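You operate a simulated robot arm through the tools that you are given. There is no shell and no other tool. Be economical: measure what you need, move in short steps, check, and stop when the job is done.

You run a simulated robot arm. Do the job below in one go: nothing can be reset, and whatever is moved stays where it is left.

TASK
Open the lab top drawer, put the middle setting block in the inside of the lab top drawer, then shut the drawer. Then take the grey plough and put it on the berry blank. Then put two of the ink bottles from the top of the freezer bench on the cherry table top. Then fetch the green spacer block and set it in the inside of the former blue check tray. Then shut the desk cupboard door. Then open the former bench drawer, take the yellow spacer block and put it in the inside of the former bench drawer, then shut the drawer. Then press the freezer mute button three times. Then push the long chest upper left lid shut. Then open the berry table drawer, take the medium metal weight and put it inside and shut the drawer again. Do these in the order given. Set down upright: middle setting block, ink bottle, green spacer block, yellow spacer block.

Only the result counts: the job must be done as asked and must still hold three seconds after the hand-in. Knocking over, shifting, dropping, spilling or breaking anything else fails it. Lids that push on must go on centred and level and be pressed home; caps that screw on are set level and turned clockwise until they are tight.

THE ROBOT
A 6-joint arm with a two-finger gripper on a trunk, on a base that drives. Base frame: it is fixed to the floor where the robot stands at the start and does not move with it; the origin is under the middle of the robot, x ahead of it, y to its left, z up. Readings come in cm, rad, newtons and seconds.
Its first joint turns from -2.897 to 2.897 rad. Places, roughly: berry blank [50, 75, 100]; berry table drawer [-560, 240, 70]; berry table drawer inside [-560, 240, 70]; cherry table top [-220, -90, 90]; desk cupboard door [-980, 560, 50]; former bench drawer [-1040, 250, 80]; freezer mute button [-350, 310, 140]; green spacer block [-1125, 75, 100]; grey plough [-50, -125, 100]; ink bottle [-175, 225, 100]; inside of the former bench drawer [-1030, 240, 70]; inside of the former blue check tray (27x23 cm) [-1008, 276, 90]; inside of the lab top drawer [90, 20, 70]; lab top drawer [90, 10, 70]; long chest upper left lid [-490, 460, 90]; medium metal weight [-575, 200, 75]; middle setting block [50, -175, 100]; yellow spacer block [-925, 650, 100]. Payload 3.43 kg.
The TCP is the grasp point between the finger pads, 2 cm short of the fingertips. In the tool frame z runs along the fingers and y along their closing line. The gripper opens to 19 cm. The gripper's body begins 24.8 cm behind the TCP.
Orientation is told as [roll, pitch, yaw] about the base's x, y, z axes, in that order, counted from this pose: with the fingers straight down and closing along the base's y, the tool's x points along the base's -x, its y along +y and its z along -z.

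THE INTERFACE
- The arm moves only by the tool servo_tool. Its arguments are lists of equal length, an entry for each row: "slide": the shift along the tool's x, y, z in cm, a list of three; "rot": the turn, a rotation vector about the tool's x, y, z in rad, a list of three; "jaw": the closure in counts, from 0 (fully open) to 255 (shut). In form: {"slide": [[x, y, z], ...], "rot": [[rx, ry, rz], ...], "jaw": [jaw, ...]}. A call has 1 to 10 rows; each row shifts and turns the commanded pose from where the row before left it, along the tool's axes as they then stand. Rows are played at 5 a second. More than 5 cm and 0.15 rad between two rows, or a gripper value outside its range, and nothing of the call is played. Where a pose cannot be reached the arm comes as near as it can. A force on the tool above 40 N (or 10 N above the force at the start of the call, whichever is more), or a blocked arm, ends the call early, and 0.2 s more pass. Each finger travels about 4.5 cm/s and halts on what it meets, pressing with about 27 N; the grip force reading is that of the motor and also rises with nothing between the fingers. The clock runs only during rows and for 0.2 s after the last one: add rows that do not move to give the fingers time. It gives the time, the measured TCP pose, the force on the tool (base axes), the opening and the grip force at its end, in the units of the frame above (readings bear some noise), with the torque about the TCP (base axes, N m) and any sound that the robot's microphone picked up.
- Cameras (640 x 400 px; columns grow to the right, rows downward): "scene" is now at [-1.74, 13.23, 135.08]; the picture's right is [-0.84, -0.54, 0.00], its down [-0.40, 0.61, -0.68] and it looks along [0.37, -0.57, -0.73] (base axes); focal length 214 px, centre (320, 200). "wrist" rides on the gripper at [7, -0.8, -28.8] in the tool frame; the picture's right is [0.12, 0.99, 0.00], its down [-0.96, 0.12, -0.25] and it looks along [-0.25, 0.03, 0.97] (tool axes); focal length 261 px, centre (320, 200). There is no depth. A picture from a camera that has moved, and an enlarged one, comes with that camera's place and axes in the base frame and with its lens.
- grab_frame(camera): a new picture of that camera. No time passes.
- lift_body(by): slides the trunk up (or, below 0, down) by that many cm; the arm and the scene camera ride with it, the base frame stays. It gives what a move gives, with no picture.
- roll_base(legs): drives the robot by 1 to 6 legs, each [ahead, turn to the left] in cm and rad, along the robot's own axes; the way and the turn of a leg run together, so that a leg with both is an arc; at most 150 cm and 3.142 rad a leg. The arm and the cameras ride along, it lands a little off, and it stops where it bumps. It gives what a move gives.
- head_to(pan, tilt): turns the head with the scene camera to pan (to the left, within 2.705 rad either way) and tilt (down, from -0.506 to 1.204), counted from straight ahead of the robot. It gives what a move gives.
- zoom(camera, box): a new picture of the part [left, top, right, bottom] of that camera's present view, enlarged. No time passes.
- sign_off(): hands the job in; it is judged then, once.

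Work in short steps. Places have to be worked out from the pictures, the camera data and where the tool is seen: move nearer, look again, correct. Check each grasp and each placing, and mend what went wrong. You have 556 turns and 342 pictures in all, those below and enlarged ones among them. Open the gripper and draw the arm clear of the work before you hand the job in, unless the task says otherwise; then end with one line.

The tools are called by a JSON object that holds its "name" and its "arguments". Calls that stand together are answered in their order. servo_tool: Moves the arm, as the interface text tells. Its arguments: {"type":"object","properties":{"slide":{"type":"array","items":{"type":"array","items":{"type":"number"}}},"rot":{"type":"array","items":{"type":"array","items":{"type":"number"}}},"jaw":{"type":"array","items":{"type":"number"}}},"required":["slide","rot","jaw"]} The other tools are called the same way: lift_body (by) slides the trunk up or down; roll_base (legs) drives the base; head_to (pan, tilt) turns the head that bears the scene camera; grab_frame (camera) takes a picture; zoom (camera, box) takes an enlarged picture of a part of a camera's view; sign_off () hands the job in.

At the start:

```text
time_s: 0.0
eef_pos: [73.96, -42.24, 110.13]
orientation: [0.001, 0.0, 0.001]
wrist_force: [0.2, 0.0, -0.3]
moment: [0.05, 0.0, -0.01]
width: 19.0
finger_force: 0.1
trunk travel left (down, up): [-17.5, 6.5]
robot x, y, heading: [-0.23, -0.21, -0.005]
head pan, tilt: [-0.998, 0.82]
```

scene: 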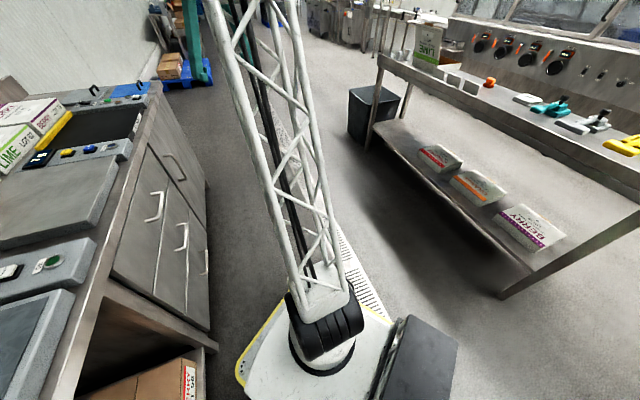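
wrist: 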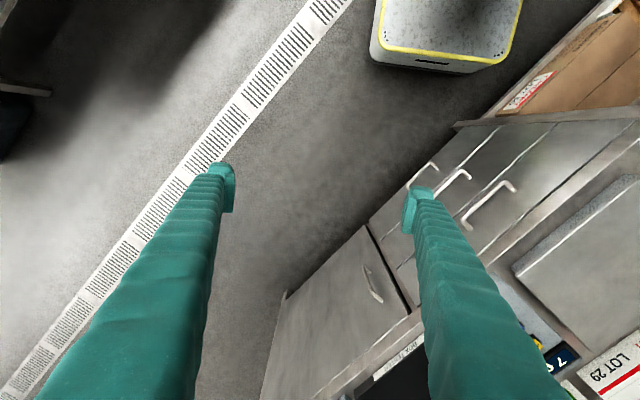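

I'll look at the lab bench straight ahead first, to locate the drawer.

{"name": "head_to", "arguments": {"pan": 0.0, "tilt": 0.7}}

{"name": "grab_frame", "arguments": {"camera": "scene"}}

```text
time_s: 1.3
eef_pos: [73.89, -42.21, 110.14]
orientation: [-0.001, 0.002, -0.002]
wrist_force: [0.3, -0.8, -0.2]
moment: [0.01, 0.0, 0.0]
width: 19.01
finger_force: 0.1
trunk travel left (down, up): [-17.5, 6.5]
robot x, y, heading: [0.26, 0.3, 0.002]
head pan, tilt: [0.0, 0.7]
```

```text
339 pictures are left
camera scene: at [2.44, 19.93, 136.07], right [0.0, -1.0, 0.0], down [-0.64, 0.0, -0.76], along [0.76, 0.0, -0.64], focal length 214 px, centre (320, 200)
```

scene: 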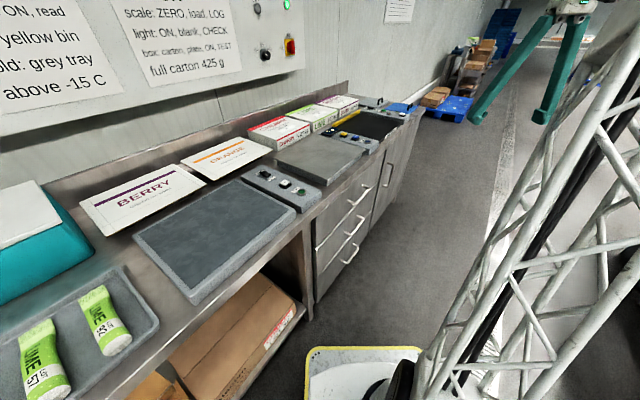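

Three stacked handles show under the light table; I'll zoom to see them.

{"name": "zoom", "arguments": {"camera": "scene", "box": [260, 80, 460, 300]}}

```text
1.82 times, centred on (360, 190) of scene
camera zoom: at [2.44, 19.93, 136.07], right [0.0, -1.0, 0.0], down [-0.64, 0.0, -0.76], along [0.76, 0.0, -0.64], focal length 390 px, centre (247, 218)
```

zoom: 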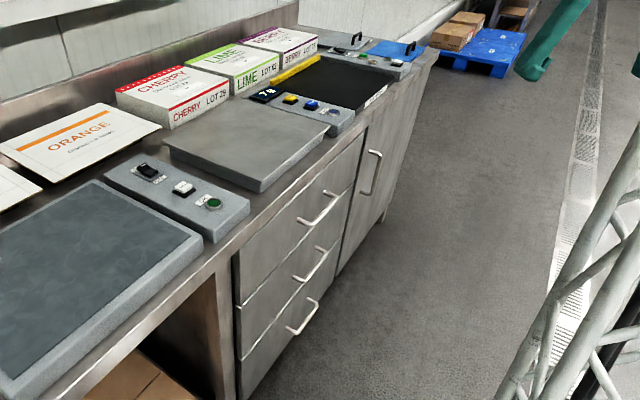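

From the two views the top drawer's handle lies near (80, 1.5, 74), the bench front running at about -36° with its outward normal (-0.59,-0.81). I turn the tool so that it will point horizontally at the drawer with the fingers closing vertically: yaw first, then part of the tilt.

{"name": "servo_tool", "arguments": {"slide": [[0, 0, 0], [0, 0, 0], [0, 0, 0], [0, 0, 0], [0, 0, 0], [0, 0, 0], [0, 0, 0], [0, 0, 0], [0, 0, 0], [0, 0, 0]], "rot": [[0, 0, 0.127], [0, 0, 0.127], [0, 0, 0.127], [0, 0, 0.127], [0, 0, 0.126], [-0.13, 0, 0], [-0.13, 0, 0], [-0.13, 0, 0], [-0.13, 0, 0], [-0.13, 0, 0]], "jaw": [0, 0, 0, 0, 0, 40, 80, 100, 120, 120]}}

{"name": "grab_frame", "arguments": {"camera": "wrist"}}

```text
time_s: 3.5
eef_pos: [73.89, -42.15, 110.36]
orientation: [0.651, 0.0, -0.634]
wrist_force: [-0.1, 1.0, -0.1]
moment: [-0.16, 0.07, -0.09]
width: 10.04
finger_force: 0.1
trunk travel left (down, up): [-17.5, 6.5]
robot x, y, heading: [0.43, -0.01, -0.001]
head pan, tilt: [0.0, 0.7]
```

```text
337 pictures are left
camera wrist: at [57.64, -52.52, 132.62], right [0.37, 0.71, 0.6], down [0.74, -0.62, 0.27], along [0.56, 0.35, -0.75], focal length 261 px, centre (320, 200)
```

wrist: 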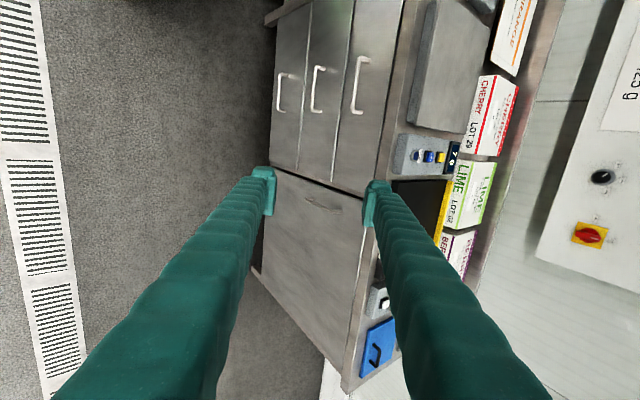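

The new wrist view agrees: handle centre about (79, 1.6, 74). I finish the tilt to horizontal.

{"name": "servo_tool", "arguments": {"slide": [[0, 0, 0], [0, 0, 0], [0, 0, 0], [0, 0, 0], [0, 0, 0], [0, 0, 0], [0, 0, 0], [0, 0, 0]], "rot": [[-0.13, 0, 0], [-0.13, 0, 0], [-0.13, 0, 0], [-0.13, 0, 0], [-0.13, 0, 0], [-0.13, 0, 0], [-0.14, 0, 0], [0, 0, 0]], "jaw": [120, 140, 150, 160, 160, 160, 160, 160]}}

{"name": "grab_frame", "arguments": {"camera": "wrist"}}

{"name": "grab_frame", "arguments": {"camera": "scene"}}

```text
time_s: 5.3
eef_pos: [73.8, -42.16, 110.13]
orientation: [1.57, 0.0, -0.633]
wrist_force: [-0.3, -0.1, -0.1]
moment: [0.05, -0.02, 0.03]
width: 7.08
finger_force: 0.1
trunk travel left (down, up): [-17.5, 6.5]
robot x, y, heading: [-0.07, -0.31, -0.0]
head pan, tilt: [0.0, 0.7]
```

```text
336 pictures are left
camera wrist: at [51.27, -61.18, 109.35], right [-0.1, 0.07, 0.99], down [0.63, -0.77, 0.12], along [0.77, 0.63, 0.03], focal length 261 px, centre (320, 200)
```

wrist: 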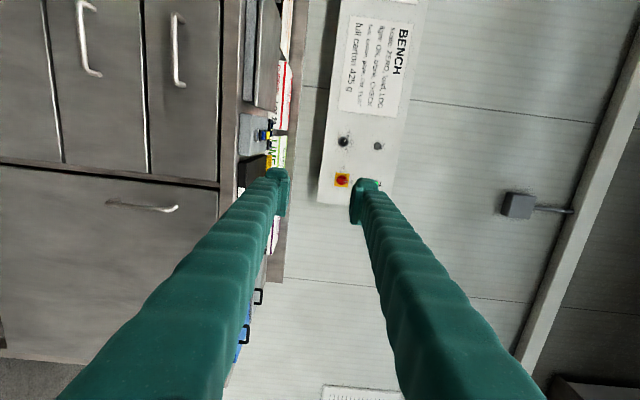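

```text
335 pictures are left
camera scene: at [2.44, 19.9, 136.07], right [0.0, -1.0, 0.0], down [-0.64, 0.0, -0.76], along [0.76, 0.0, -0.64], focal length 214 px, centre (320, 200)
```

scene: 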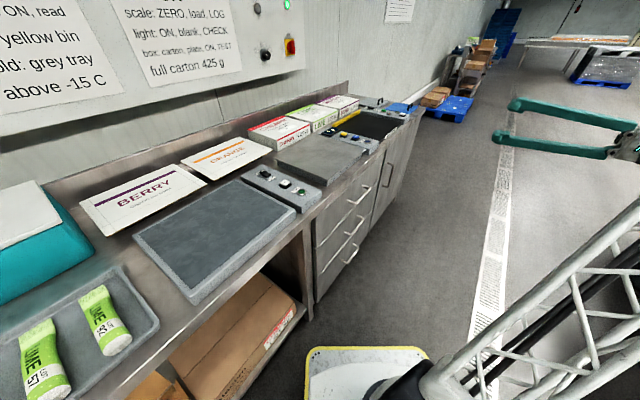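

Tool is horizontal. Now slide down and along to line up with the handle, still well off the front.

{"name": "servo_tool", "arguments": {"slide": [[2.42, -4.04, 0], [2.42, -4.04, 0], [2.42, -4.04, 0], [2.42, -4.04, 0], [2.42, -4.04, 0], [2.42, -4.04, 0], [2.42, -4.04, 0], [2.42, -4.04, 0], [2.42, -4.04, 0], [0, 0, 0]], "rot": [[0, 0, 0], [0, 0, 0], [0, 0, 0], [0, 0, 0], [0, 0, 0], [0, 0, 0], [0, 0, 0], [0, 0, 0], [0, 0, 0], [0, 0, 0]], "jaw": [160, 160, 160, 160, 160, 160, 160, 160, 160, 160]}}

{"name": "grab_frame", "arguments": {"camera": "wrist"}}

```text
time_s: 7.5
eef_pos: [56.35, -29.36, 73.87]
orientation: [1.571, 0.0, -0.634]
wrist_force: [0.3, 0.1, -0.4]
moment: [-0.03, 0.01, 0.0]
width: 7.06
finger_force: 0.1
trunk travel left (down, up): [-17.5, 6.5]
robot x, y, heading: [-0.2, -0.04, 0.0]
head pan, tilt: [0.0, 0.7]
```

```text
334 pictures are left
camera wrist: at [33.85, -48.3, 73.05], right [-0.1, 0.07, 0.99], down [0.63, -0.77, 0.12], along [0.77, 0.64, 0.03], focal length 261 px, centre (320, 200)
```

wrist: 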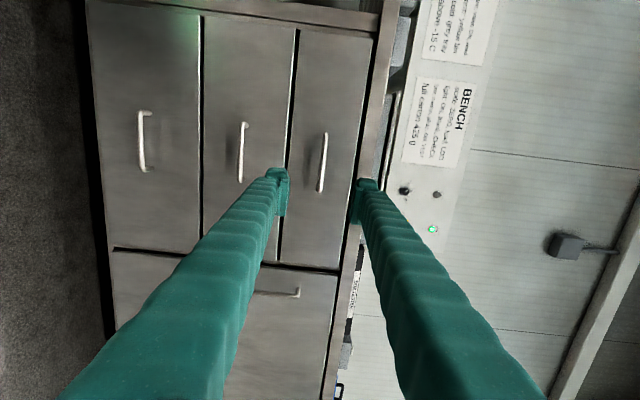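

Handle refined to (78.9, 1.7, 74.4), straight ahead of the tool at 38 cm. Advance 30 cm and look.

{"name": "servo_tool", "arguments": {"slide": [[0.1, 0.2, 4.8], [0.1, 0.2, 4.8], [0.1, 0.1, 4.8], [0, 0, 4.8], [0, 0, 4.8], [0, 0, 4.8], [0, 0, 2.2], [0, 0, 0]], "rot": [[0, 0, 0], [0, 0, 0], [0, 0, 0], [0, 0, 0], [0, 0, 0], [0, 0, 0], [0, 0, 0], [0, 0, 0]], "jaw": [160, 160, 160, 160, 160, 160, 160, 160]}}

{"name": "grab_frame", "arguments": {"camera": "wrist"}}

{"name": "grab_frame", "arguments": {"camera": "scene"}}

```text
time_s: 9.3
eef_pos: [74.57, -4.12, 74.41]
orientation: [1.572, 0.0, -0.635]
wrist_force: [-0.6, 0.0, 0.2]
moment: [-0.01, -0.01, -0.01]
width: 7.09
finger_force: 0.1
trunk travel left (down, up): [-17.5, 6.5]
robot x, y, heading: [0.37, -0.11, -0.003]
head pan, tilt: [0.0, 0.7]
```

```text
333 pictures are left
camera wrist: at [51.88, -23.09, 73.54], right [-0.1, 0.07, 0.99], down [0.63, -0.77, 0.12], along [0.77, 0.63, 0.03], focal length 261 px, centre (320, 200)
```

wrist: 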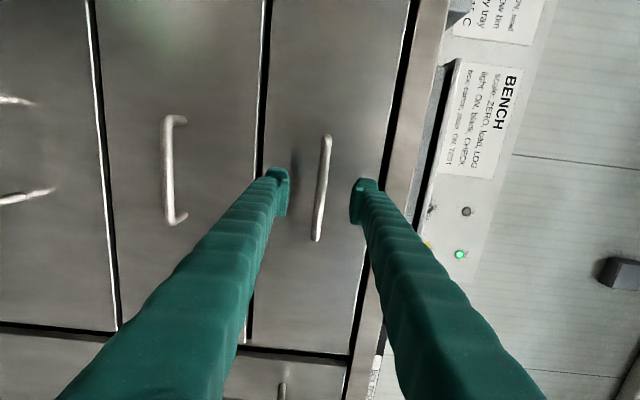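

```text
332 pictures are left
camera scene: at [2.45, 19.93, 136.07], right [0.0, -1.0, 0.0], down [-0.64, 0.0, -0.76], along [0.76, 0.0, -0.64], focal length 214 px, centre (320, 200)
```

scene: 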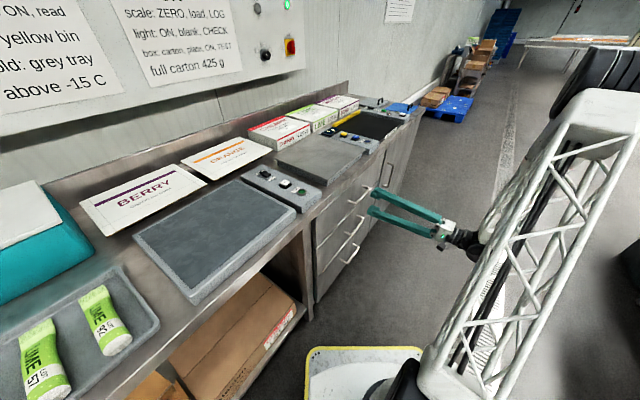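

Handle sits between the fingers. Advance 7 cm and close.

{"name": "servo_tool", "arguments": {"slide": [[0, 0, 3.5], [0, 0, 3.5], [0, 0, 0], [0, 0, 0], [0, 0, 0], [0, 0, 0], [0, 0, 0]], "rot": [[0, 0, 0], [0, 0, 0], [0, 0, 0], [0, 0, 0], [0, 0, 0], [0, 0, 0], [0, 0, 0]], "jaw": [160, 160, 255, 255, 255, 255, 255]}}

{"name": "grab_frame", "arguments": {"camera": "wrist"}}

```text
time_s: 10.9
eef_pos: [78.62, 1.5, 74.58]
orientation: [1.572, 0.0, -0.637]
wrist_force: [2.3, -0.9, 18.5]
moment: [-0.13, 0.21, 0.19]
width: 0.87
finger_force: 40.2
trunk travel left (down, up): [-17.5, 6.5]
robot x, y, heading: [0.04, 0.29, -0.001]
head pan, tilt: [0.0, 0.7]
```

```text
331 pictures are left
camera wrist: at [55.93, -17.52, 73.61], right [-0.1, 0.07, 0.99], down [0.63, -0.77, 0.12], along [0.77, 0.63, 0.03], focal length 261 px, centre (320, 200)
```

wrist: 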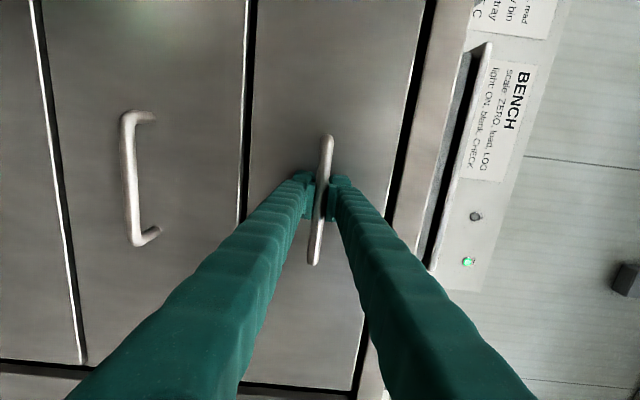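

Gripped (0.87 cm wide). Ease up a touch to relieve the vertical force and pull straight out.

{"name": "servo_tool", "arguments": {"slide": [[0, 0.3, 0], [0, 0, -3], [0, 0, -3], [0, 0, -3], [0, 0, -3], [0, 0, -3], [0, 0, 0]], "rot": [[0, 0, 0], [0, 0, 0], [0, 0, 0], [0, 0, 0], [0, 0, 0], [0, 0, 0], [0, 0, 0]], "jaw": [255, 255, 255, 255, 255, 255, 255]}}

{"name": "grab_frame", "arguments": {"camera": "scene"}}

```text
time_s: 12.5
eef_pos: [69.71, -10.7, 74.59]
orientation: [1.568, 0.002, -0.635]
wrist_force: [2.0, -1.8, -16.1]
moment: [0.08, -0.19, -0.32]
width: 0.88
finger_force: 42.5
trunk travel left (down, up): [-17.5, 6.5]
robot x, y, heading: [-0.03, 0.25, -0.007]
head pan, tilt: [0.0, 0.7]
```

```text
330 pictures are left
camera scene: at [2.49, 19.91, 136.07], right [0.0, -1.0, 0.0], down [-0.64, 0.0, -0.76], along [0.76, 0.0, -0.64], focal length 214 px, centre (320, 200)
```

scene: 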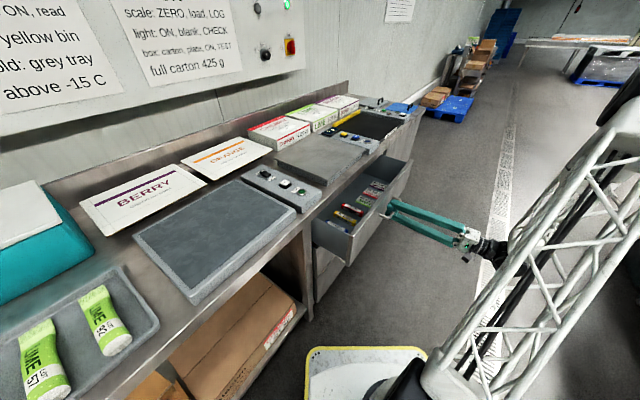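

Drawer opens with 15 cm so far. Pull further.

{"name": "servo_tool", "arguments": {"slide": [[0, -0.15, -3], [0, 0, -3], [0, 0, -3], [0, 0, -3], [0, 0, -2], [0, 0, 0]], "rot": [[0, 0, 0], [0, 0, 0], [0, 0, 0], [0, 0, 0], [0, 0, 0], [0, 0, 0]], "jaw": [255, 255, 255, 255, 255, 255]}}

{"name": "zoom", "arguments": {"camera": "scene", "box": [280, 120, 500, 300]}}

```text
time_s: 13.9
eef_pos: [61.48, -22.09, 74.44]
orientation: [1.57, 0.0, -0.636]
wrist_force: [26.4, -19.0, 7.9]
moment: [-0.04, 0.02, -0.25]
width: 0.86
finger_force: 42.5
trunk travel left (down, up): [-17.5, 6.5]
robot x, y, heading: [0.31, -0.23, 0.001]
head pan, tilt: [0.0, 0.7]
```

```text
2.22 times, centred on (390, 210) of scene
camera zoom: at [2.52, 19.86, 136.09], right [0.0, -1.0, 0.0], down [-0.64, 0.0, -0.76], along [0.76, 0.0, -0.64], focal length 477 px, centre (164, 178)
```

zoom: 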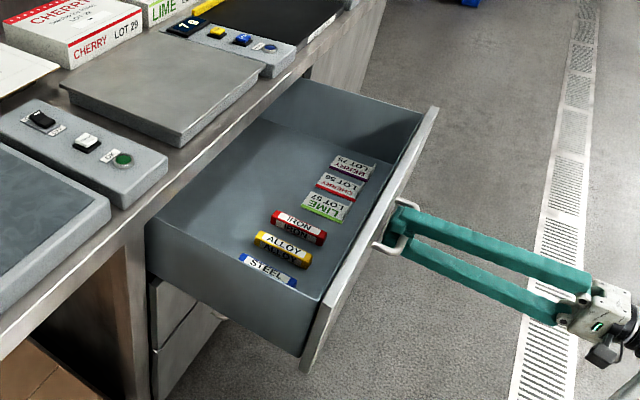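

Drawer is 29 cm open, with free floor behind the items. Release and back off.

{"name": "servo_tool", "arguments": {"slide": [[-0.4, 0, 0], [0, 0, 0], [0, 0, 0], [0, 0, 0], [0, 0, -4], [0, 0, -4], [0, 0, -4], [0, 4, 0], [0, 4, 0], [0, 4, 0]], "rot": [[0, 0, 0], [0, 0, 0], [0, 0, 0], [0, 0, 0], [0, 0, 0], [0, 0, 0], [0, 0, 0], [0, 0, 0], [0, 0, 0], [0, 0, 0]], "jaw": [255, 180, 160, 160, 160, 160, 160, 160, 160, 160]}}

{"name": "servo_tool", "arguments": {"slide": [[0, 4.5, 0], [0, 4.5, 0], [0, 4.5, 0], [0, 4.5, 0], [0, 4.5, 0], [0, 4.5, 0]], "rot": [[0, 0, 0], [0, 0, 0], [0, 0, 0], [0, 0, 0], [0, 0, 0], [0, 0, 0]], "jaw": [160, 160, 160, 160, 160, 160]}}

{"name": "head_to", "arguments": {"pan": -1.3, "tilt": 0.5}}

{"name": "grab_frame", "arguments": {"camera": "scene"}}

```text
time_s: 16.1
eef_pos: [54.61, -31.82, 86.59]
orientation: [1.571, 0.002, -0.635]
wrist_force: [1.2, 0.2, -1.6]
moment: [0.13, -0.11, 0.07]
width: 7.08
finger_force: 0.0
trunk travel left (down, up): [-17.5, 6.5]
robot x, y, heading: [0.37, 0.27, -0.004]
head pan, tilt: [0.0, 0.7]
```

```text
time_s: 17.5
eef_pos: [54.6, -31.73, 113.46]
orientation: [1.572, 0.004, -0.634]
wrist_force: [1.3, 0.2, -0.5]
moment: [0.14, -0.09, 0.18]
width: 7.09
finger_force: 0.0
trunk travel left (down, up): [-17.5, 6.5]
robot x, y, heading: [0.23, 0.26, 0.005]
head pan, tilt: [0.0, 0.7]
```

```text
time_s: 18.9
eef_pos: [54.67, -31.75, 113.46]
orientation: [1.572, 0.0, -0.634]
wrist_force: [-0.5, 0.2, 0.1]
moment: [0.01, -0.02, 0.02]
width: 7.09
finger_force: 0.0
trunk travel left (down, up): [-17.5, 6.5]
robot x, y, heading: [-0.12, 0.13, 0.003]
head pan, tilt: [-1.3, 0.499]
```

```text
328 pictures are left
camera scene: at [-3.62, 11.15, 137.84], right [-0.96, -0.27, 0.0], down [-0.13, 0.46, -0.88], along [0.24, -0.85, -0.48], focal length 214 px, centre (320, 200)
```

scene: 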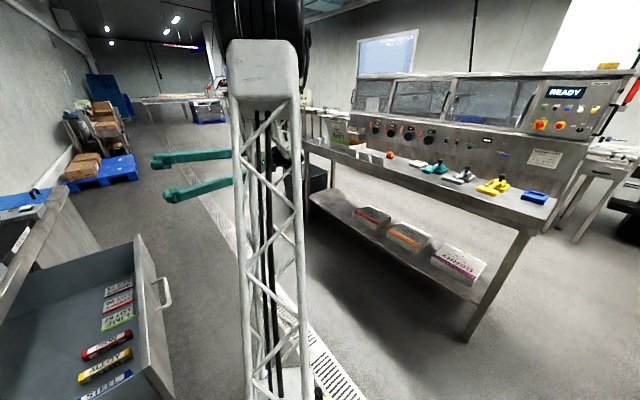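

Look closer at the row of things on the opposite bench.

{"name": "zoom", "arguments": {"camera": "scene", "box": [310, 90, 570, 220]}}

```text
2.46 times, centred on (440, 155) of scene
camera zoom: at [-3.62, 11.15, 137.84], right [-0.96, -0.27, 0.0], down [-0.13, 0.46, -0.88], along [0.24, -0.85, -0.48], focal length 528 px, centre (25, 311)
```

zoom: 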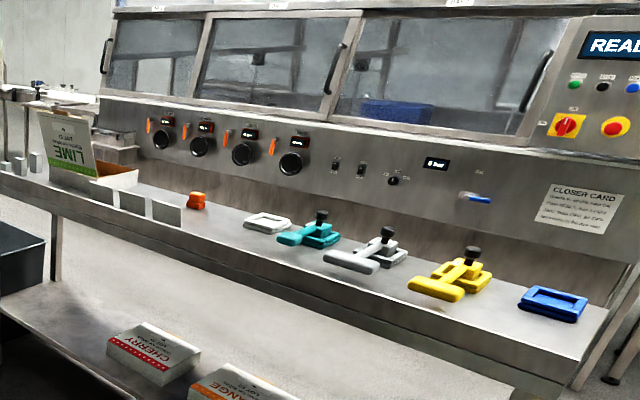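

The middle setting block is the mid one of the three at the bench's far left end, about (48, -165). I'll set the tool pointing down again, then park between drawer and block near (61, -85), from where both are in reach.

{"name": "servo_tool", "arguments": {"slide": [[0, 0, 0], [0, 0, 0], [0, 0, 0], [0, 0, 0], [0, 0, 0], [0, 0, 0], [0, 0, 0], [0, 0, 0], [0, 0, 0], [0, 0, 0]], "rot": [[0.14, 0, 0], [0.14, 0, 0], [0.14, 0, 0], [0.14, 0, 0], [0.14, 0, 0], [0.14, 0, 0], [0.14, 0, 0], [0.14, 0, 0], [0.14, 0, 0], [0.14, 0, 0]], "jaw": [160, 160, 160, 160, 160, 160, 160, 160, 160, 160]}}

{"name": "servo_tool", "arguments": {"slide": [[0, 0, 0], [3, 0, -3], [3, 0, -3], [3, 0, -3], [3, 0, 0], [3, 0, 0]], "rot": [[0.14, 0, 0], [0.03, 0, 0], [0, 0, -0.1], [0, 0, -0.1], [0, 0, 0], [0, 0, 0]], "jaw": [160, 160, 160, 160, 160, 160]}}

{"name": "roll_base", "arguments": {"legs": [[0, -0.948]]}}

{"name": "head_to", "arguments": {"pan": 0, "tilt": 0.6}}

{"name": "grab_frame", "arguments": {"camera": "scene"}}

```text
time_s: 21.1
eef_pos: [54.56, -31.73, 113.52]
orientation: [0.17, 0.0, -0.636]
wrist_force: [-0.2, -0.8, -0.3]
moment: [0.18, -0.08, 0.0]
width: 7.1
finger_force: 0.0
trunk travel left (down, up): [-17.5, 6.5]
robot x, y, heading: [-0.27, 0.11, 0.004]
head pan, tilt: [-1.3, 0.499]
```

```text
time_s: 22.5
eef_pos: [42.08, -24.45, 122.13]
orientation: [0.002, 0.014, -0.433]
wrist_force: [1.3, -0.5, -0.6]
moment: [0.08, 0.16, -0.01]
width: 7.1
finger_force: 0.0
trunk travel left (down, up): [-17.5, 6.5]
robot x, y, heading: [0.11, 0.04, -0.0]
head pan, tilt: [-1.3, 0.499]
```

```text
time_s: 25.5
eef_pos: [4.99, -48.36, 122.32]
orientation: [0.001, 0.006, -1.377]
wrist_force: [0.0, -0.3, 0.2]
moment: [0.02, 0.0, -0.02]
width: 7.09
finger_force: 0.1
trunk travel left (down, up): [-17.5, 6.5]
robot x, y, heading: [-0.39, -0.27, -0.935]
head pan, tilt: [-1.3, 0.499]
```

```text
time_s: 26.9
eef_pos: [5.0, -48.53, 122.12]
orientation: [0.003, 0.011, -1.374]
wrist_force: [0.5, 0.6, 0.4]
moment: [0.0, -0.02, 0.0]
width: 7.1
finger_force: 0.0
trunk travel left (down, up): [-17.5, 6.5]
robot x, y, heading: [0.15, -0.07, -0.938]
head pan, tilt: [0.0, 0.6]
```

```text
326 pictures are left
camera scene: at [4.37, 12.13, 141.38], right [-0.49, 0.87, 0.0], down [0.1, 0.06, -0.99], along [-0.87, -0.48, -0.12], focal length 214 px, centre (320, 200)
```

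scene: 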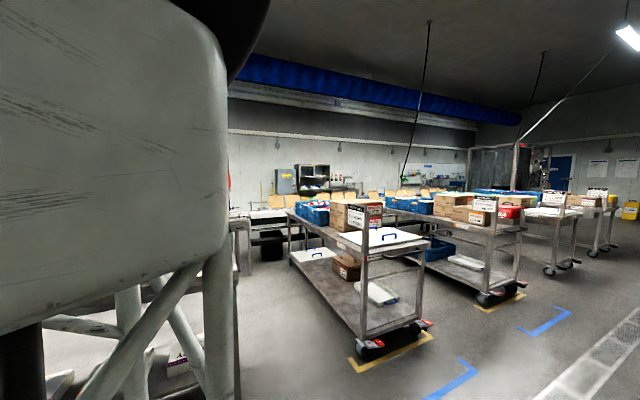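

The picture's direction doesn't fit the reported pan; I take it again.

{"name": "grab_frame", "arguments": {"camera": "scene"}}

```text
325 pictures are left
camera scene: at [4.37, 12.13, 141.38], right [-0.49, 0.87, 0.0], down [0.1, 0.06, -0.99], along [-0.87, -0.48, -0.12], focal length 214 px, centre (320, 200)
```

scene: 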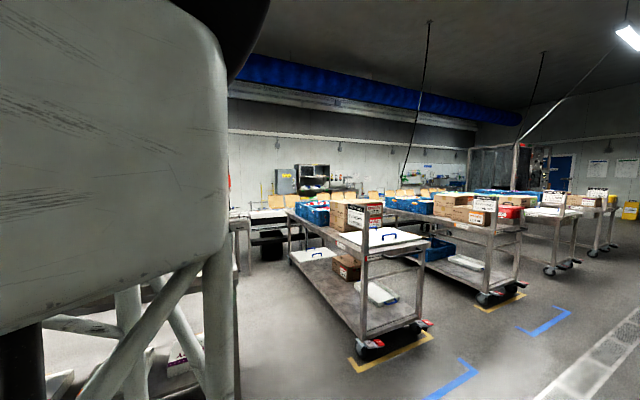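

Perhaps the head is blocked by the folded arm. I try turning it once more.

{"name": "head_to", "arguments": {"pan": 0.3, "tilt": 0.6}}

{"name": "grab_frame", "arguments": {"camera": "scene"}}

```text
time_s: 27.7
eef_pos: [4.95, -48.48, 122.21]
orientation: [0.002, 0.01, -1.375]
wrist_force: [-0.5, 0.2, 0.2]
moment: [-0.02, -0.03, -0.02]
width: 7.08
finger_force: 0.0
trunk travel left (down, up): [-17.5, 6.5]
robot x, y, heading: [0.22, -0.18, -0.937]
head pan, tilt: [0.3, 0.6]
```

```text
324 pictures are left
camera scene: at [4.36, 12.15, 141.39], right [-0.49, 0.87, 0.0], down [0.1, 0.06, -0.99], along [-0.87, -0.48, -0.12], focal length 214 px, centre (320, 200)
```

scene: 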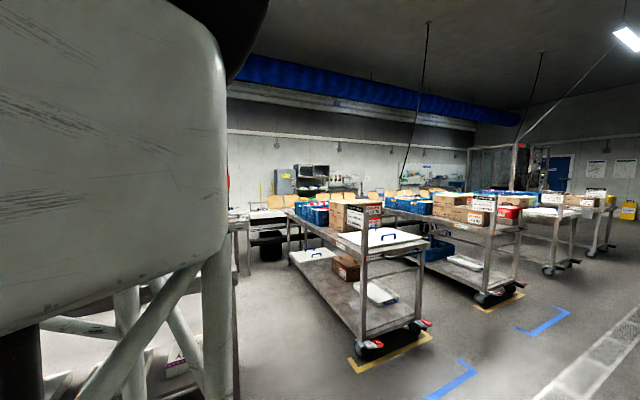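

The arm's elbow is jamming the head. Extend the arm outward to free it.

{"name": "servo_tool", "arguments": {"slide": [[-4, 0, 2], [-4, 0, 2], [-4, 0, 2], [-4, 0, 2], [-3, 0, 1]], "rot": [[0, 0, 0], [0, 0, 0], [0, 0, 0], [0, 0, 0], [0, 0, 0]], "jaw": [160, 160, 160, 160, 160]}}

{"name": "head_to", "arguments": {"pan": 0, "tilt": 0.6}}

{"name": "grab_frame", "arguments": {"camera": "scene"}}

```text
time_s: 28.9
eef_pos: [8.69, -66.69, 113.31]
orientation: [0.001, 0.004, -1.376]
wrist_force: [-0.2, 0.6, 0.3]
moment: [-0.11, -0.03, 0.0]
width: 7.07
finger_force: 0.0
trunk travel left (down, up): [-17.5, 6.5]
robot x, y, heading: [0.38, 0.26, -0.936]
head pan, tilt: [0.3, 0.6]
```

```text
time_s: 29.7
eef_pos: [8.73, -66.77, 113.27]
orientation: [0.002, 0.009, -1.377]
wrist_force: [0.4, -1.1, 1.5]
moment: [-0.04, 0.01, 0.03]
width: 7.09
finger_force: 0.2
trunk travel left (down, up): [-17.5, 6.5]
robot x, y, heading: [0.46, -0.11, -0.936]
head pan, tilt: [0.0, 0.6]
```

```text
323 pictures are left
camera scene: at [17.64, 9.49, 136.93], right [-0.81, -0.59, 0.0], down [-0.33, 0.46, -0.83], along [0.49, -0.67, -0.56], focal length 214 px, centre (320, 200)
```

scene: 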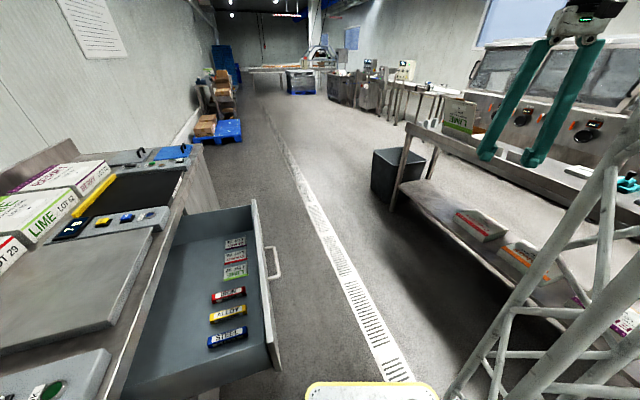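

Head is free. Drive forward about 100 cm.

{"name": "roll_base", "arguments": {"legs": [[100, 0]]}}

{"name": "head_to", "arguments": {"pan": -0.7, "tilt": 0.75}}

{"name": "grab_frame", "arguments": {"camera": "scene"}}

{"name": "grab_frame", "arguments": {"camera": "wrist"}}

```text
time_s: 34.9
eef_pos: [68.73, -146.24, 113.17]
orientation: [0.001, 0.007, -1.36]
wrist_force: [1.0, 0.1, -0.3]
moment: [-0.03, 0.01, -0.02]
width: 7.11
finger_force: 0.1
trunk travel left (down, up): [-17.5, 6.5]
robot x, y, heading: [59.07, -79.72, -0.922]
head pan, tilt: [0.0, 0.6]
```

```text
time_s: 36.0
eef_pos: [68.63, -146.17, 113.27]
orientation: [0.002, 0.007, -1.359]
wrist_force: [0.1, -0.1, 0.2]
moment: [0.02, 0.02, 0.03]
width: 7.09
finger_force: 0.1
trunk travel left (down, up): [-17.5, 6.5]
robot x, y, heading: [59.22, -79.82, -0.926]
head pan, tilt: [-0.7, 0.75]
```

```text
322 pictures are left
camera scene: at [70.75, -71.04, 135.65], right [-1.0, 0.05, 0.0], down [0.04, 0.68, -0.73], along [-0.04, -0.73, -0.68], focal length 214 px, centre (320, 200)
```

scene: 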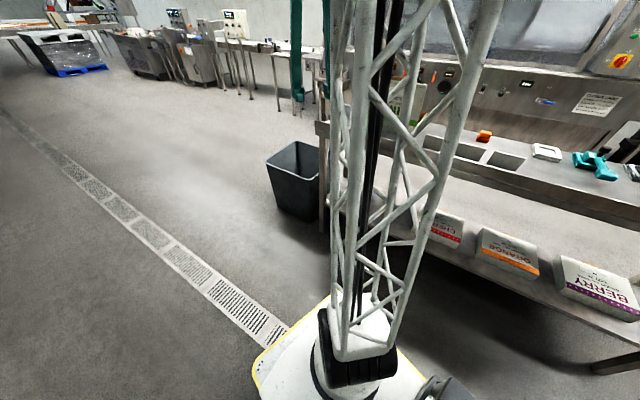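

```text
321 pictures are left
camera wrist: at [66.5, -139.63, 142.09], right [0.95, 0.32, 0.0], down [0.31, -0.92, 0.24], along [0.08, -0.23, -0.97], focal length 261 px, centre (320, 200)
```

wrist: 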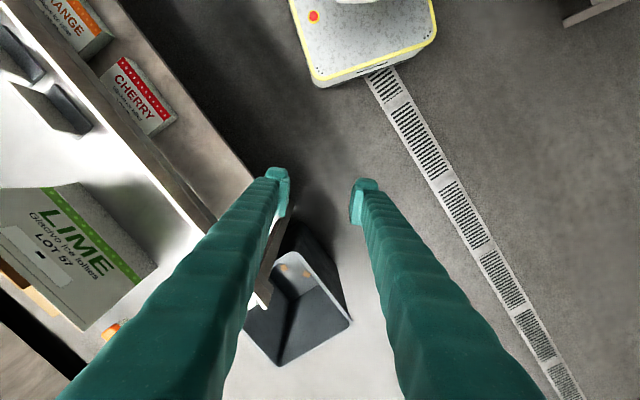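

The little blocks aren't plainly visible; zoom both cameras on the bench's left end.

{"name": "zoom", "arguments": {"camera": "scene", "box": [270, 60, 550, 220]}}

{"name": "zoom", "arguments": {"camera": "wrist", "box": [0, 0, 260, 400]}}

```text
2.29 times, centred on (410, 140) of scene
camera zoom: at [70.75, -71.04, 135.65], right [-1.0, 0.05, 0.0], down [0.04, 0.68, -0.73], along [-0.04, -0.73, -0.68], focal length 490 px, centre (114, 337)
```

zoom: 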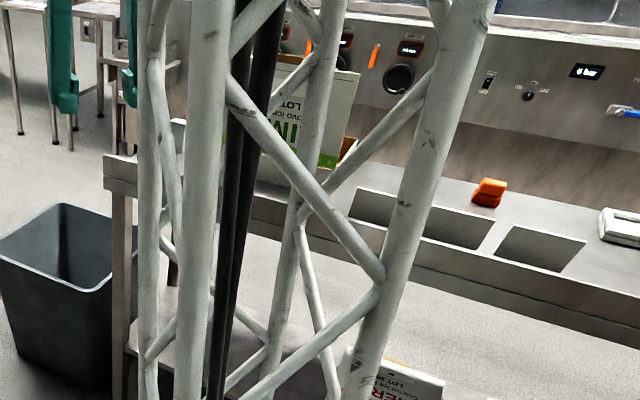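

```text
1.00 times, centred on (130, 200) of wrist (not enlarged: the box is as wide or as high as the picture)
camera zoom: at [66.5, -139.63, 142.09], right [0.95, 0.32, 0.0], down [0.31, -0.92, 0.24], along [0.08, -0.23, -0.97], focal length 261 px, centre (510, 200)
```

zoom: 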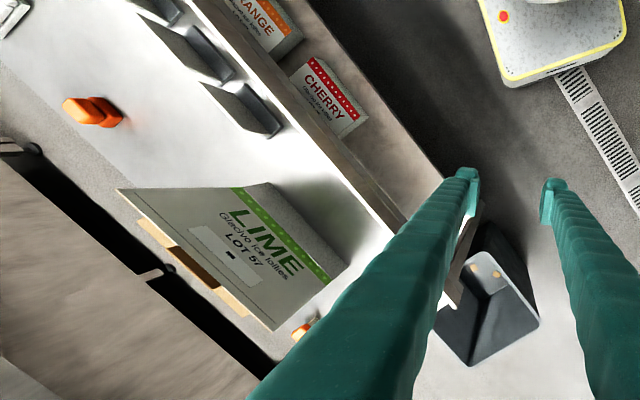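

The grey slabs are recesses; the setting blocks must be beyond the LIME box, hidden by the left finger. Shift the tool to see past it.

{"name": "servo_tool", "arguments": {"slide": [[0, 4.5, -1], [0, 4.5, -1], [0, 4.5, -1], [0, 2, 0]], "rot": [[0, 0, 0], [0, 0, 0], [0, 0, 0], [0, 0, 0]], "jaw": [160, 160, 160, 160]}}

{"name": "grab_frame", "arguments": {"camera": "wrist"}}

```text
time_s: 37.0
eef_pos: [83.85, -142.91, 116.25]
orientation: [0.001, 0.006, -1.36]
wrist_force: [0.4, 0.7, 0.8]
moment: [0.01, -0.1, -0.01]
width: 7.09
finger_force: 0.0
trunk travel left (down, up): [-17.5, 6.5]
robot x, y, heading: [59.11, -79.82, -0.921]
head pan, tilt: [-0.7, 0.75]
```

```text
318 pictures are left
camera wrist: at [81.68, -136.35, 145.04], right [0.95, 0.32, 0.0], down [0.31, -0.92, 0.24], along [0.08, -0.23, -0.97], focal length 261 px, centre (320, 200)
```

wrist: 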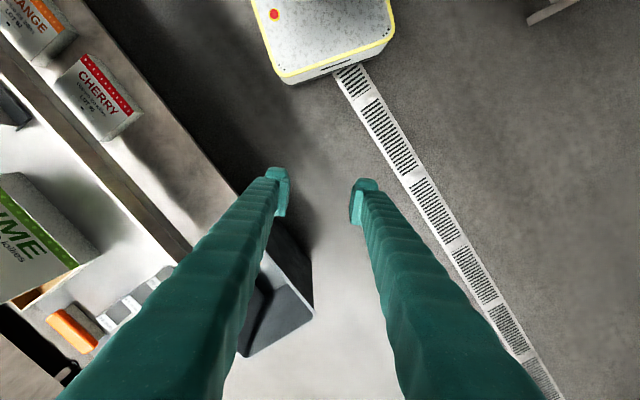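

Blocks appear next to the finger; zoom there.

{"name": "zoom", "arguments": {"camera": "wrist", "box": [20, 240, 220, 380]}}

```text
2.86 times, centred on (120, 310) of wrist
camera zoom: at [81.68, -136.35, 145.04], right [0.95, 0.32, 0.0], down [0.31, -0.92, 0.24], along [0.08, -0.23, -0.97], focal length 745 px, centre (891, -114)
```

zoom: 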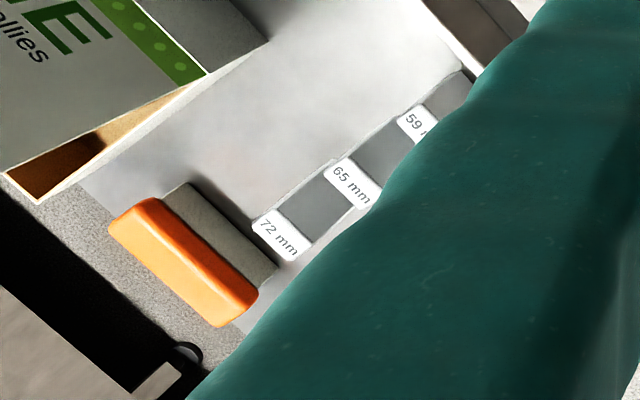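

The blocks are labelled 59/65/72 mm; the middle one is 65 mm, near (54,-184), a bit out of reach. Drive 25 cm nearer.

{"name": "roll_base", "arguments": {"legs": [[25, 0]]}}

{"name": "grab_frame", "arguments": {"camera": "wrist"}}

```text
time_s: 38.8
eef_pos: [98.69, -162.72, 116.28]
orientation: [0.002, 0.007, -1.36]
wrist_force: [0.0, 0.3, 0.3]
moment: [-0.06, -0.02, 0.01]
width: 7.08
finger_force: 0.0
trunk travel left (down, up): [-17.5, 6.5]
robot x, y, heading: [73.77, -99.51, -0.923]
head pan, tilt: [-0.7, 0.75]
```

```text
316 pictures are left
camera wrist: at [96.57, -156.15, 145.04], right [0.95, 0.32, 0.0], down [0.31, -0.92, 0.24], along [0.08, -0.23, -0.97], focal length 261 px, centre (320, 200)
```

wrist: 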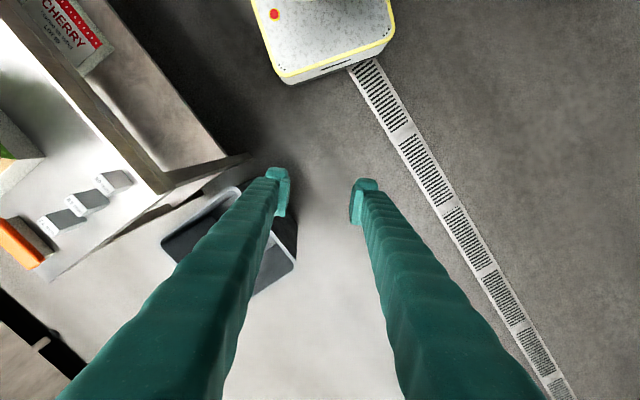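

Triangulated: label at about (53.6, -184.9, 93.6), so the bench top is near z 87. Move over it at safe height.

{"name": "servo_tool", "arguments": {"slide": [[-0.9, -4.8, 0], [-0.9, -4.8, 0], [-0.9, -4.8, 0], [-0.9, -4.8, 0], [-0.9, -4.8, 0], [-0.9, -4.8, 0], [-0.9, -4.8, 0], [-0.9, -4.8, 0]], "rot": [[0, 0, 0], [0, 0, 0], [0, 0, 0], [0, 0, 0], [0, 0, 0], [0, 0, 0], [0, 0, 0], [0, 0, 0]], "jaw": [160, 120, 60, 0, 0, 0, 0, 0]}}

{"name": "grab_frame", "arguments": {"camera": "wrist"}}

```text
time_s: 40.6
eef_pos: [62.73, -177.74, 116.07]
orientation: [0.001, 0.007, -1.359]
wrist_force: [0.9, 0.1, 0.8]
moment: [-0.12, 0.17, -0.01]
width: 18.99
finger_force: 0.1
trunk travel left (down, up): [-17.5, 6.5]
robot x, y, heading: [73.76, -99.5, -0.928]
head pan, tilt: [-0.7, 0.75]
```

```text
315 pictures are left
camera wrist: at [60.46, -171.13, 144.9], right [0.95, 0.32, 0.0], down [0.31, -0.92, 0.24], along [0.08, -0.23, -0.97], focal length 261 px, centre (320, 200)
```

wrist: 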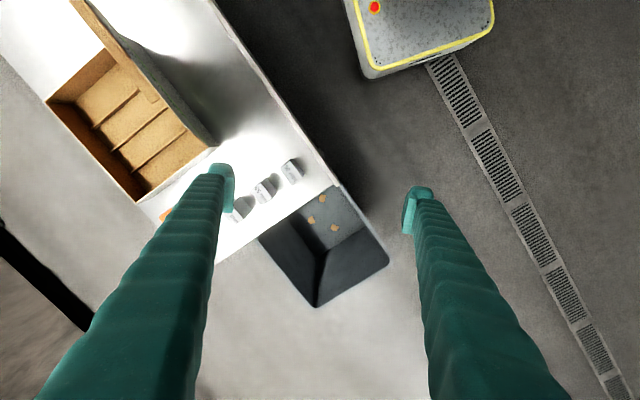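

Zoom on the blocks to judge their shape.

{"name": "zoom", "arguments": {"camera": "wrist", "box": [180, 130, 340, 250]}}

```text
3.33 times, centred on (260, 190) of wrist
camera zoom: at [60.46, -171.13, 144.9], right [0.95, 0.32, 0.0], down [0.31, -0.92, 0.24], along [0.08, -0.23, -0.97], focal length 869 px, centre (520, 233)
```

zoom: 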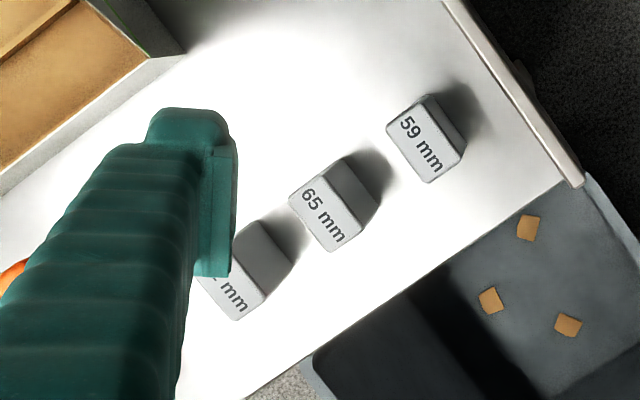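

The 65 mm block is about 3.8 x 2.5 cm, its long side along the bench, centre (53.4,-185.6). I turn the tool to close along that long side and move over it.

{"name": "servo_tool", "arguments": {"slide": [[0, 0, -1], [0, 0, -1], [0, 0, -1], [0, 0, -1], [0, 0, 0], [0, 0, 0], [-3.93, -1.07, 0], [-3.93, -1.07, 0], [-3.93, -1.07, 0], [0, 0, 0]], "rot": [[0, 0, 0.1355], [0, 0, 0.1355], [0, 0, 0.1355], [0, 0, 0.1355], [0, 0, 0.1355], [0, 0, 0.1355], [0, 0, 0], [0, 0, 0], [0, 0, 0], [0, 0, 0]], "jaw": [40, 80, 120, 134, 134, 134, 134, 134, 134, 134]}}

{"name": "grab_frame", "arguments": {"camera": "wrist"}}

```text
time_s: 42.8
eef_pos: [53.34, -185.71, 120.05]
orientation: [-0.003, 0.006, -2.173]
wrist_force: [0.6, 0.0, -0.2]
moment: [0.13, -0.05, 0.03]
width: 9.01
finger_force: 0.0
trunk travel left (down, up): [-17.5, 6.5]
robot x, y, heading: [74.14, -99.12, -0.927]
head pan, tilt: [-0.7, 0.75]
```

```text
313 pictures are left
camera wrist: at [56.83, -179.68, 148.76], right [0.89, -0.46, 0.0], down [-0.45, -0.86, 0.24], along [-0.11, -0.21, -0.97], focal length 261 px, centre (320, 200)
```

wrist: 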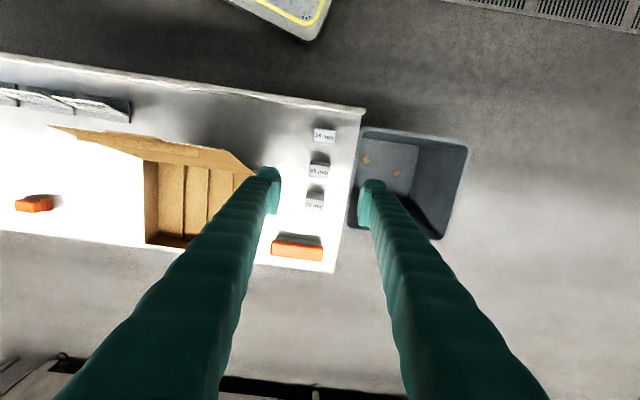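

Alignment is good; the LIME flap is at z≈100 and 12 cm aside. Descend and check before the last bit.

{"name": "servo_tool", "arguments": {"slide": [[0, 0, 4.8], [0, 0, 4.8], [0, 0, 4.8], [0, 0, 4.8], [0, 0, 0]], "rot": [[0, 0, 0], [0, 0, 0], [0, 0, 0], [0, 0, 0], [0, 0, 0]], "jaw": [134, 134, 134, 134, 134]}}

{"name": "zoom", "arguments": {"camera": "wrist", "box": [200, 80, 440, 280]}}

```text
time_s: 44.0
eef_pos: [53.46, -185.5, 100.93]
orientation: [-0.004, 0.005, -2.171]
wrist_force: [0.7, -0.8, 0.4]
moment: [0.0, 0.0, 0.0]
width: 9.0
finger_force: 0.1
trunk travel left (down, up): [-17.5, 6.5]
robot x, y, heading: [73.7, -99.93, -0.926]
head pan, tilt: [-0.7, 0.75]
```

```text
2.00 times, centred on (320, 180) of wrist
camera zoom: at [56.81, -179.35, 129.67], right [0.89, -0.46, 0.0], down [-0.45, -0.86, 0.24], along [-0.11, -0.21, -0.97], focal length 521 px, centre (320, 240)
```

zoom: 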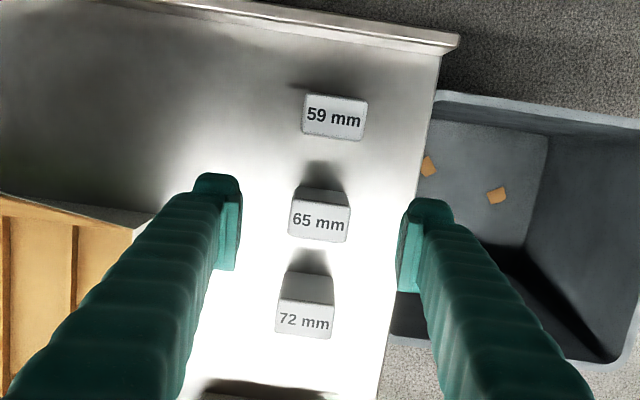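

Aligned. Descend 10 cm and close.

{"name": "servo_tool", "arguments": {"slide": [[-0.3, 0, 4.9], [0, 0, 4.9], [0, 0, 0], [0, 0, 0], [0, 0, 0], [0, 0, 0], [0, 0, 0]], "rot": [[0, 0, 0], [0, 0, 0], [0, 0, 0], [0, 0, 0], [0, 0, 0], [0, 0, 0], [0, 0, 0]], "jaw": [134, 134, 134, 255, 255, 255, 255]}}

{"name": "zoom", "arguments": {"camera": "wrist", "box": [200, 80, 440, 280]}}

```text
time_s: 45.6
eef_pos: [53.28, -185.64, 91.14]
orientation: [-0.004, 0.004, -2.173]
wrist_force: [0.1, -0.4, -0.2]
moment: [0.04, 0.03, 0.01]
width: 4.41
finger_force: 26.6
trunk travel left (down, up): [-17.5, 6.5]
robot x, y, heading: [73.56, -99.23, -0.922]
head pan, tilt: [-0.7, 0.75]
```

```text
2.00 times, centred on (320, 180) of wrist
camera zoom: at [56.64, -179.58, 119.93], right [0.89, -0.46, 0.0], down [-0.45, -0.86, 0.24], along [-0.11, -0.21, -0.97], focal length 521 px, centre (320, 240)
```

zoom: 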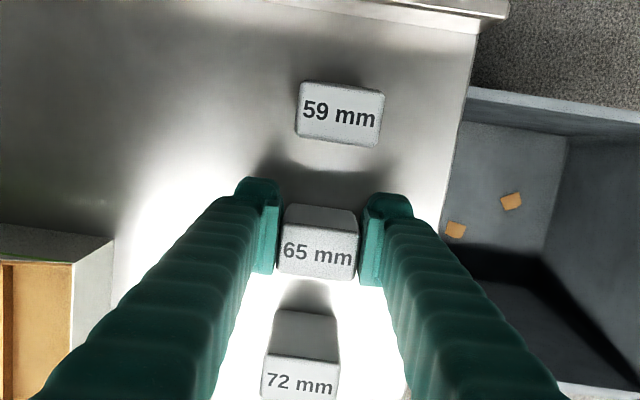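

Held (4.4 cm). Lift straight up.

{"name": "servo_tool", "arguments": {"slide": [[0, 0, -2], [0, 0, -4.5], [0, 0, -4.5], [0, 0, -4.5], [0, 0, -4.5], [0, 0, -4.5], [0, 0, 0]], "rot": [[0, 0, 0], [0, 0, 0], [0, 0, 0], [0, 0, 0], [0, 0, 0], [0, 0, 0], [0, 0, 0]], "jaw": [255, 255, 255, 255, 255, 255, 255]}}

{"name": "grab_frame", "arguments": {"camera": "wrist"}}

```text
time_s: 47.2
eef_pos: [53.19, -185.82, 115.63]
orientation: [-0.002, 0.006, -2.173]
wrist_force: [0.1, -0.4, -2.0]
moment: [-0.03, -0.02, 0.02]
width: 4.41
finger_force: 26.6
trunk travel left (down, up): [-17.5, 6.5]
robot x, y, heading: [73.47, -99.52, -0.925]
head pan, tilt: [-0.7, 0.75]
```

```text
310 pictures are left
camera wrist: at [56.56, -179.78, 144.43], right [0.89, -0.46, 0.0], down [-0.45, -0.86, 0.24], along [-0.11, -0.21, -0.97], focal length 261 px, centre (320, 200)
```

wrist: 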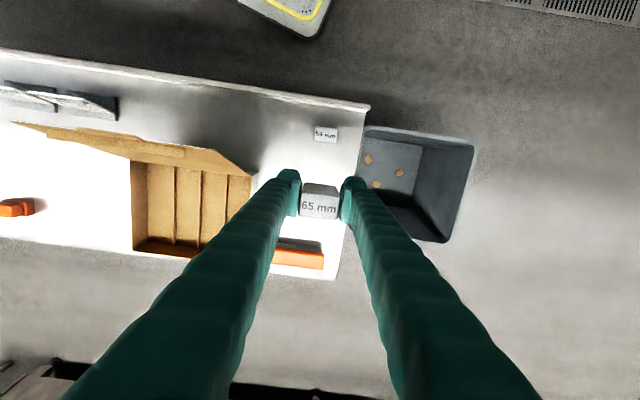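

Now retract a little, back the base 25 cm and turn it half round so the arm comes over the drawer.

{"name": "servo_tool", "arguments": {"slide": [[4.5, 0, 0], [4.5, 0, 0], [0, 0, 0]], "rot": [[0, 0, 0], [0, 0, 0], [0, 0, 0]], "jaw": [255, 255, 255]}}

{"name": "roll_base", "arguments": {"legs": [[-25, 0], [0, 3.14]]}}

{"name": "grab_frame", "arguments": {"camera": "wrist"}}

{"name": "grab_frame", "arguments": {"camera": "scene"}}

```text
time_s: 48.0
eef_pos: [58.39, -178.41, 115.72]
orientation: [-0.005, 0.006, -2.173]
wrist_force: [-0.5, 0.1, -0.8]
moment: [-0.13, 0.04, 0.03]
width: 4.41
finger_force: 26.9
trunk travel left (down, up): [-17.5, 6.5]
robot x, y, heading: [73.94, -99.57, -0.927]
head pan, tilt: [-0.7, 0.75]
```

```text
time_s: 57.5
eef_pos: [75.87, -0.97, 115.6]
orientation: [-0.004, 0.004, 0.952]
wrist_force: [0.0, -0.1, -2.0]
moment: [0.0, 0.03, -0.02]
width: 4.38
finger_force: 26.9
trunk travel left (down, up): [-17.5, 6.5]
robot x, y, heading: [58.9, -79.32, 2.194]
head pan, tilt: [-0.7, 0.75]
```

```text
309 pictures are left
camera wrist: at [72.75, -6.84, 144.45], right [-0.88, 0.48, 0.0], down [0.47, 0.85, 0.24], along [0.12, 0.21, -0.97], focal length 261 px, centre (320, 200)
```

wrist: 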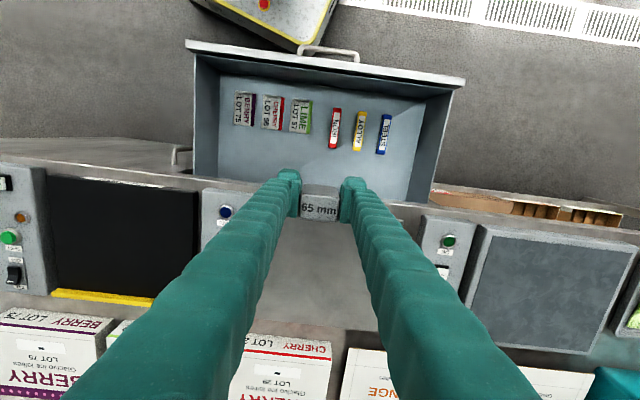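

```text
308 pictures are left
camera scene: at [47.04, -87.75, 135.65], right [1.0, -0.07, 0.0], down [-0.05, -0.68, -0.73], along [0.05, 0.73, -0.68], focal length 214 px, centre (320, 200)
```

scene: 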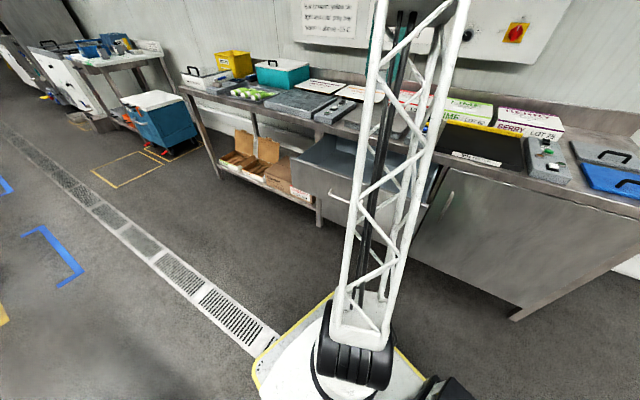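

The hand is over the drawer with the block. I shift 9 cm to sit behind the LIME/CHERRY packs (target ≈ (83.4,-6.5)), then go part way down.

{"name": "servo_tool", "arguments": {"slide": [[0, -4.6, 0], [0, -4.6, 0], [0, 0, 4.5], [0, 0, 4.5], [0, 0, 4.5], [0, 0, 4.5], [0, 0, 0]], "rot": [[0, 0, 0], [0, 0, 0], [0, 0, 0], [0, 0, 0], [0, 0, 0], [0, 0, 0], [0, 0, 0]], "jaw": [255, 255, 255, 255, 255, 255, 255]}}

{"name": "grab_frame", "arguments": {"camera": "wrist"}}

```text
time_s: 59.1
eef_pos: [83.66, -6.27, 97.71]
orientation: [-0.003, 0.006, 0.951]
wrist_force: [-0.6, -0.4, -2.5]
moment: [0.0, 0.02, -0.02]
width: 4.4
finger_force: 26.8
trunk travel left (down, up): [-17.5, 6.5]
robot x, y, heading: [59.13, -79.35, 2.202]
head pan, tilt: [-0.7, 0.75]
```

```text
307 pictures are left
camera wrist: at [80.28, -12.32, 126.5], right [-0.88, 0.48, 0.0], down [0.47, 0.85, 0.24], along [0.12, 0.21, -0.97], focal length 261 px, centre (320, 200)
```

wrist: 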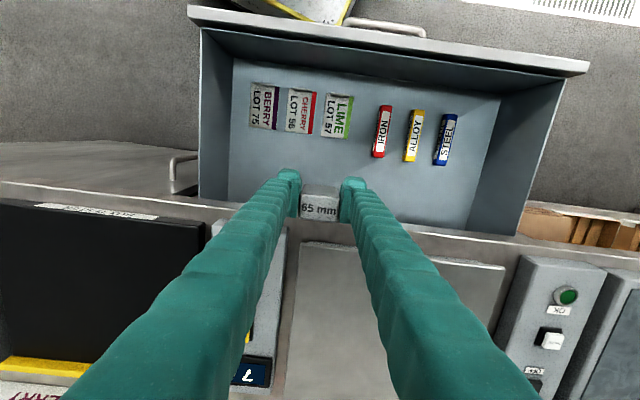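

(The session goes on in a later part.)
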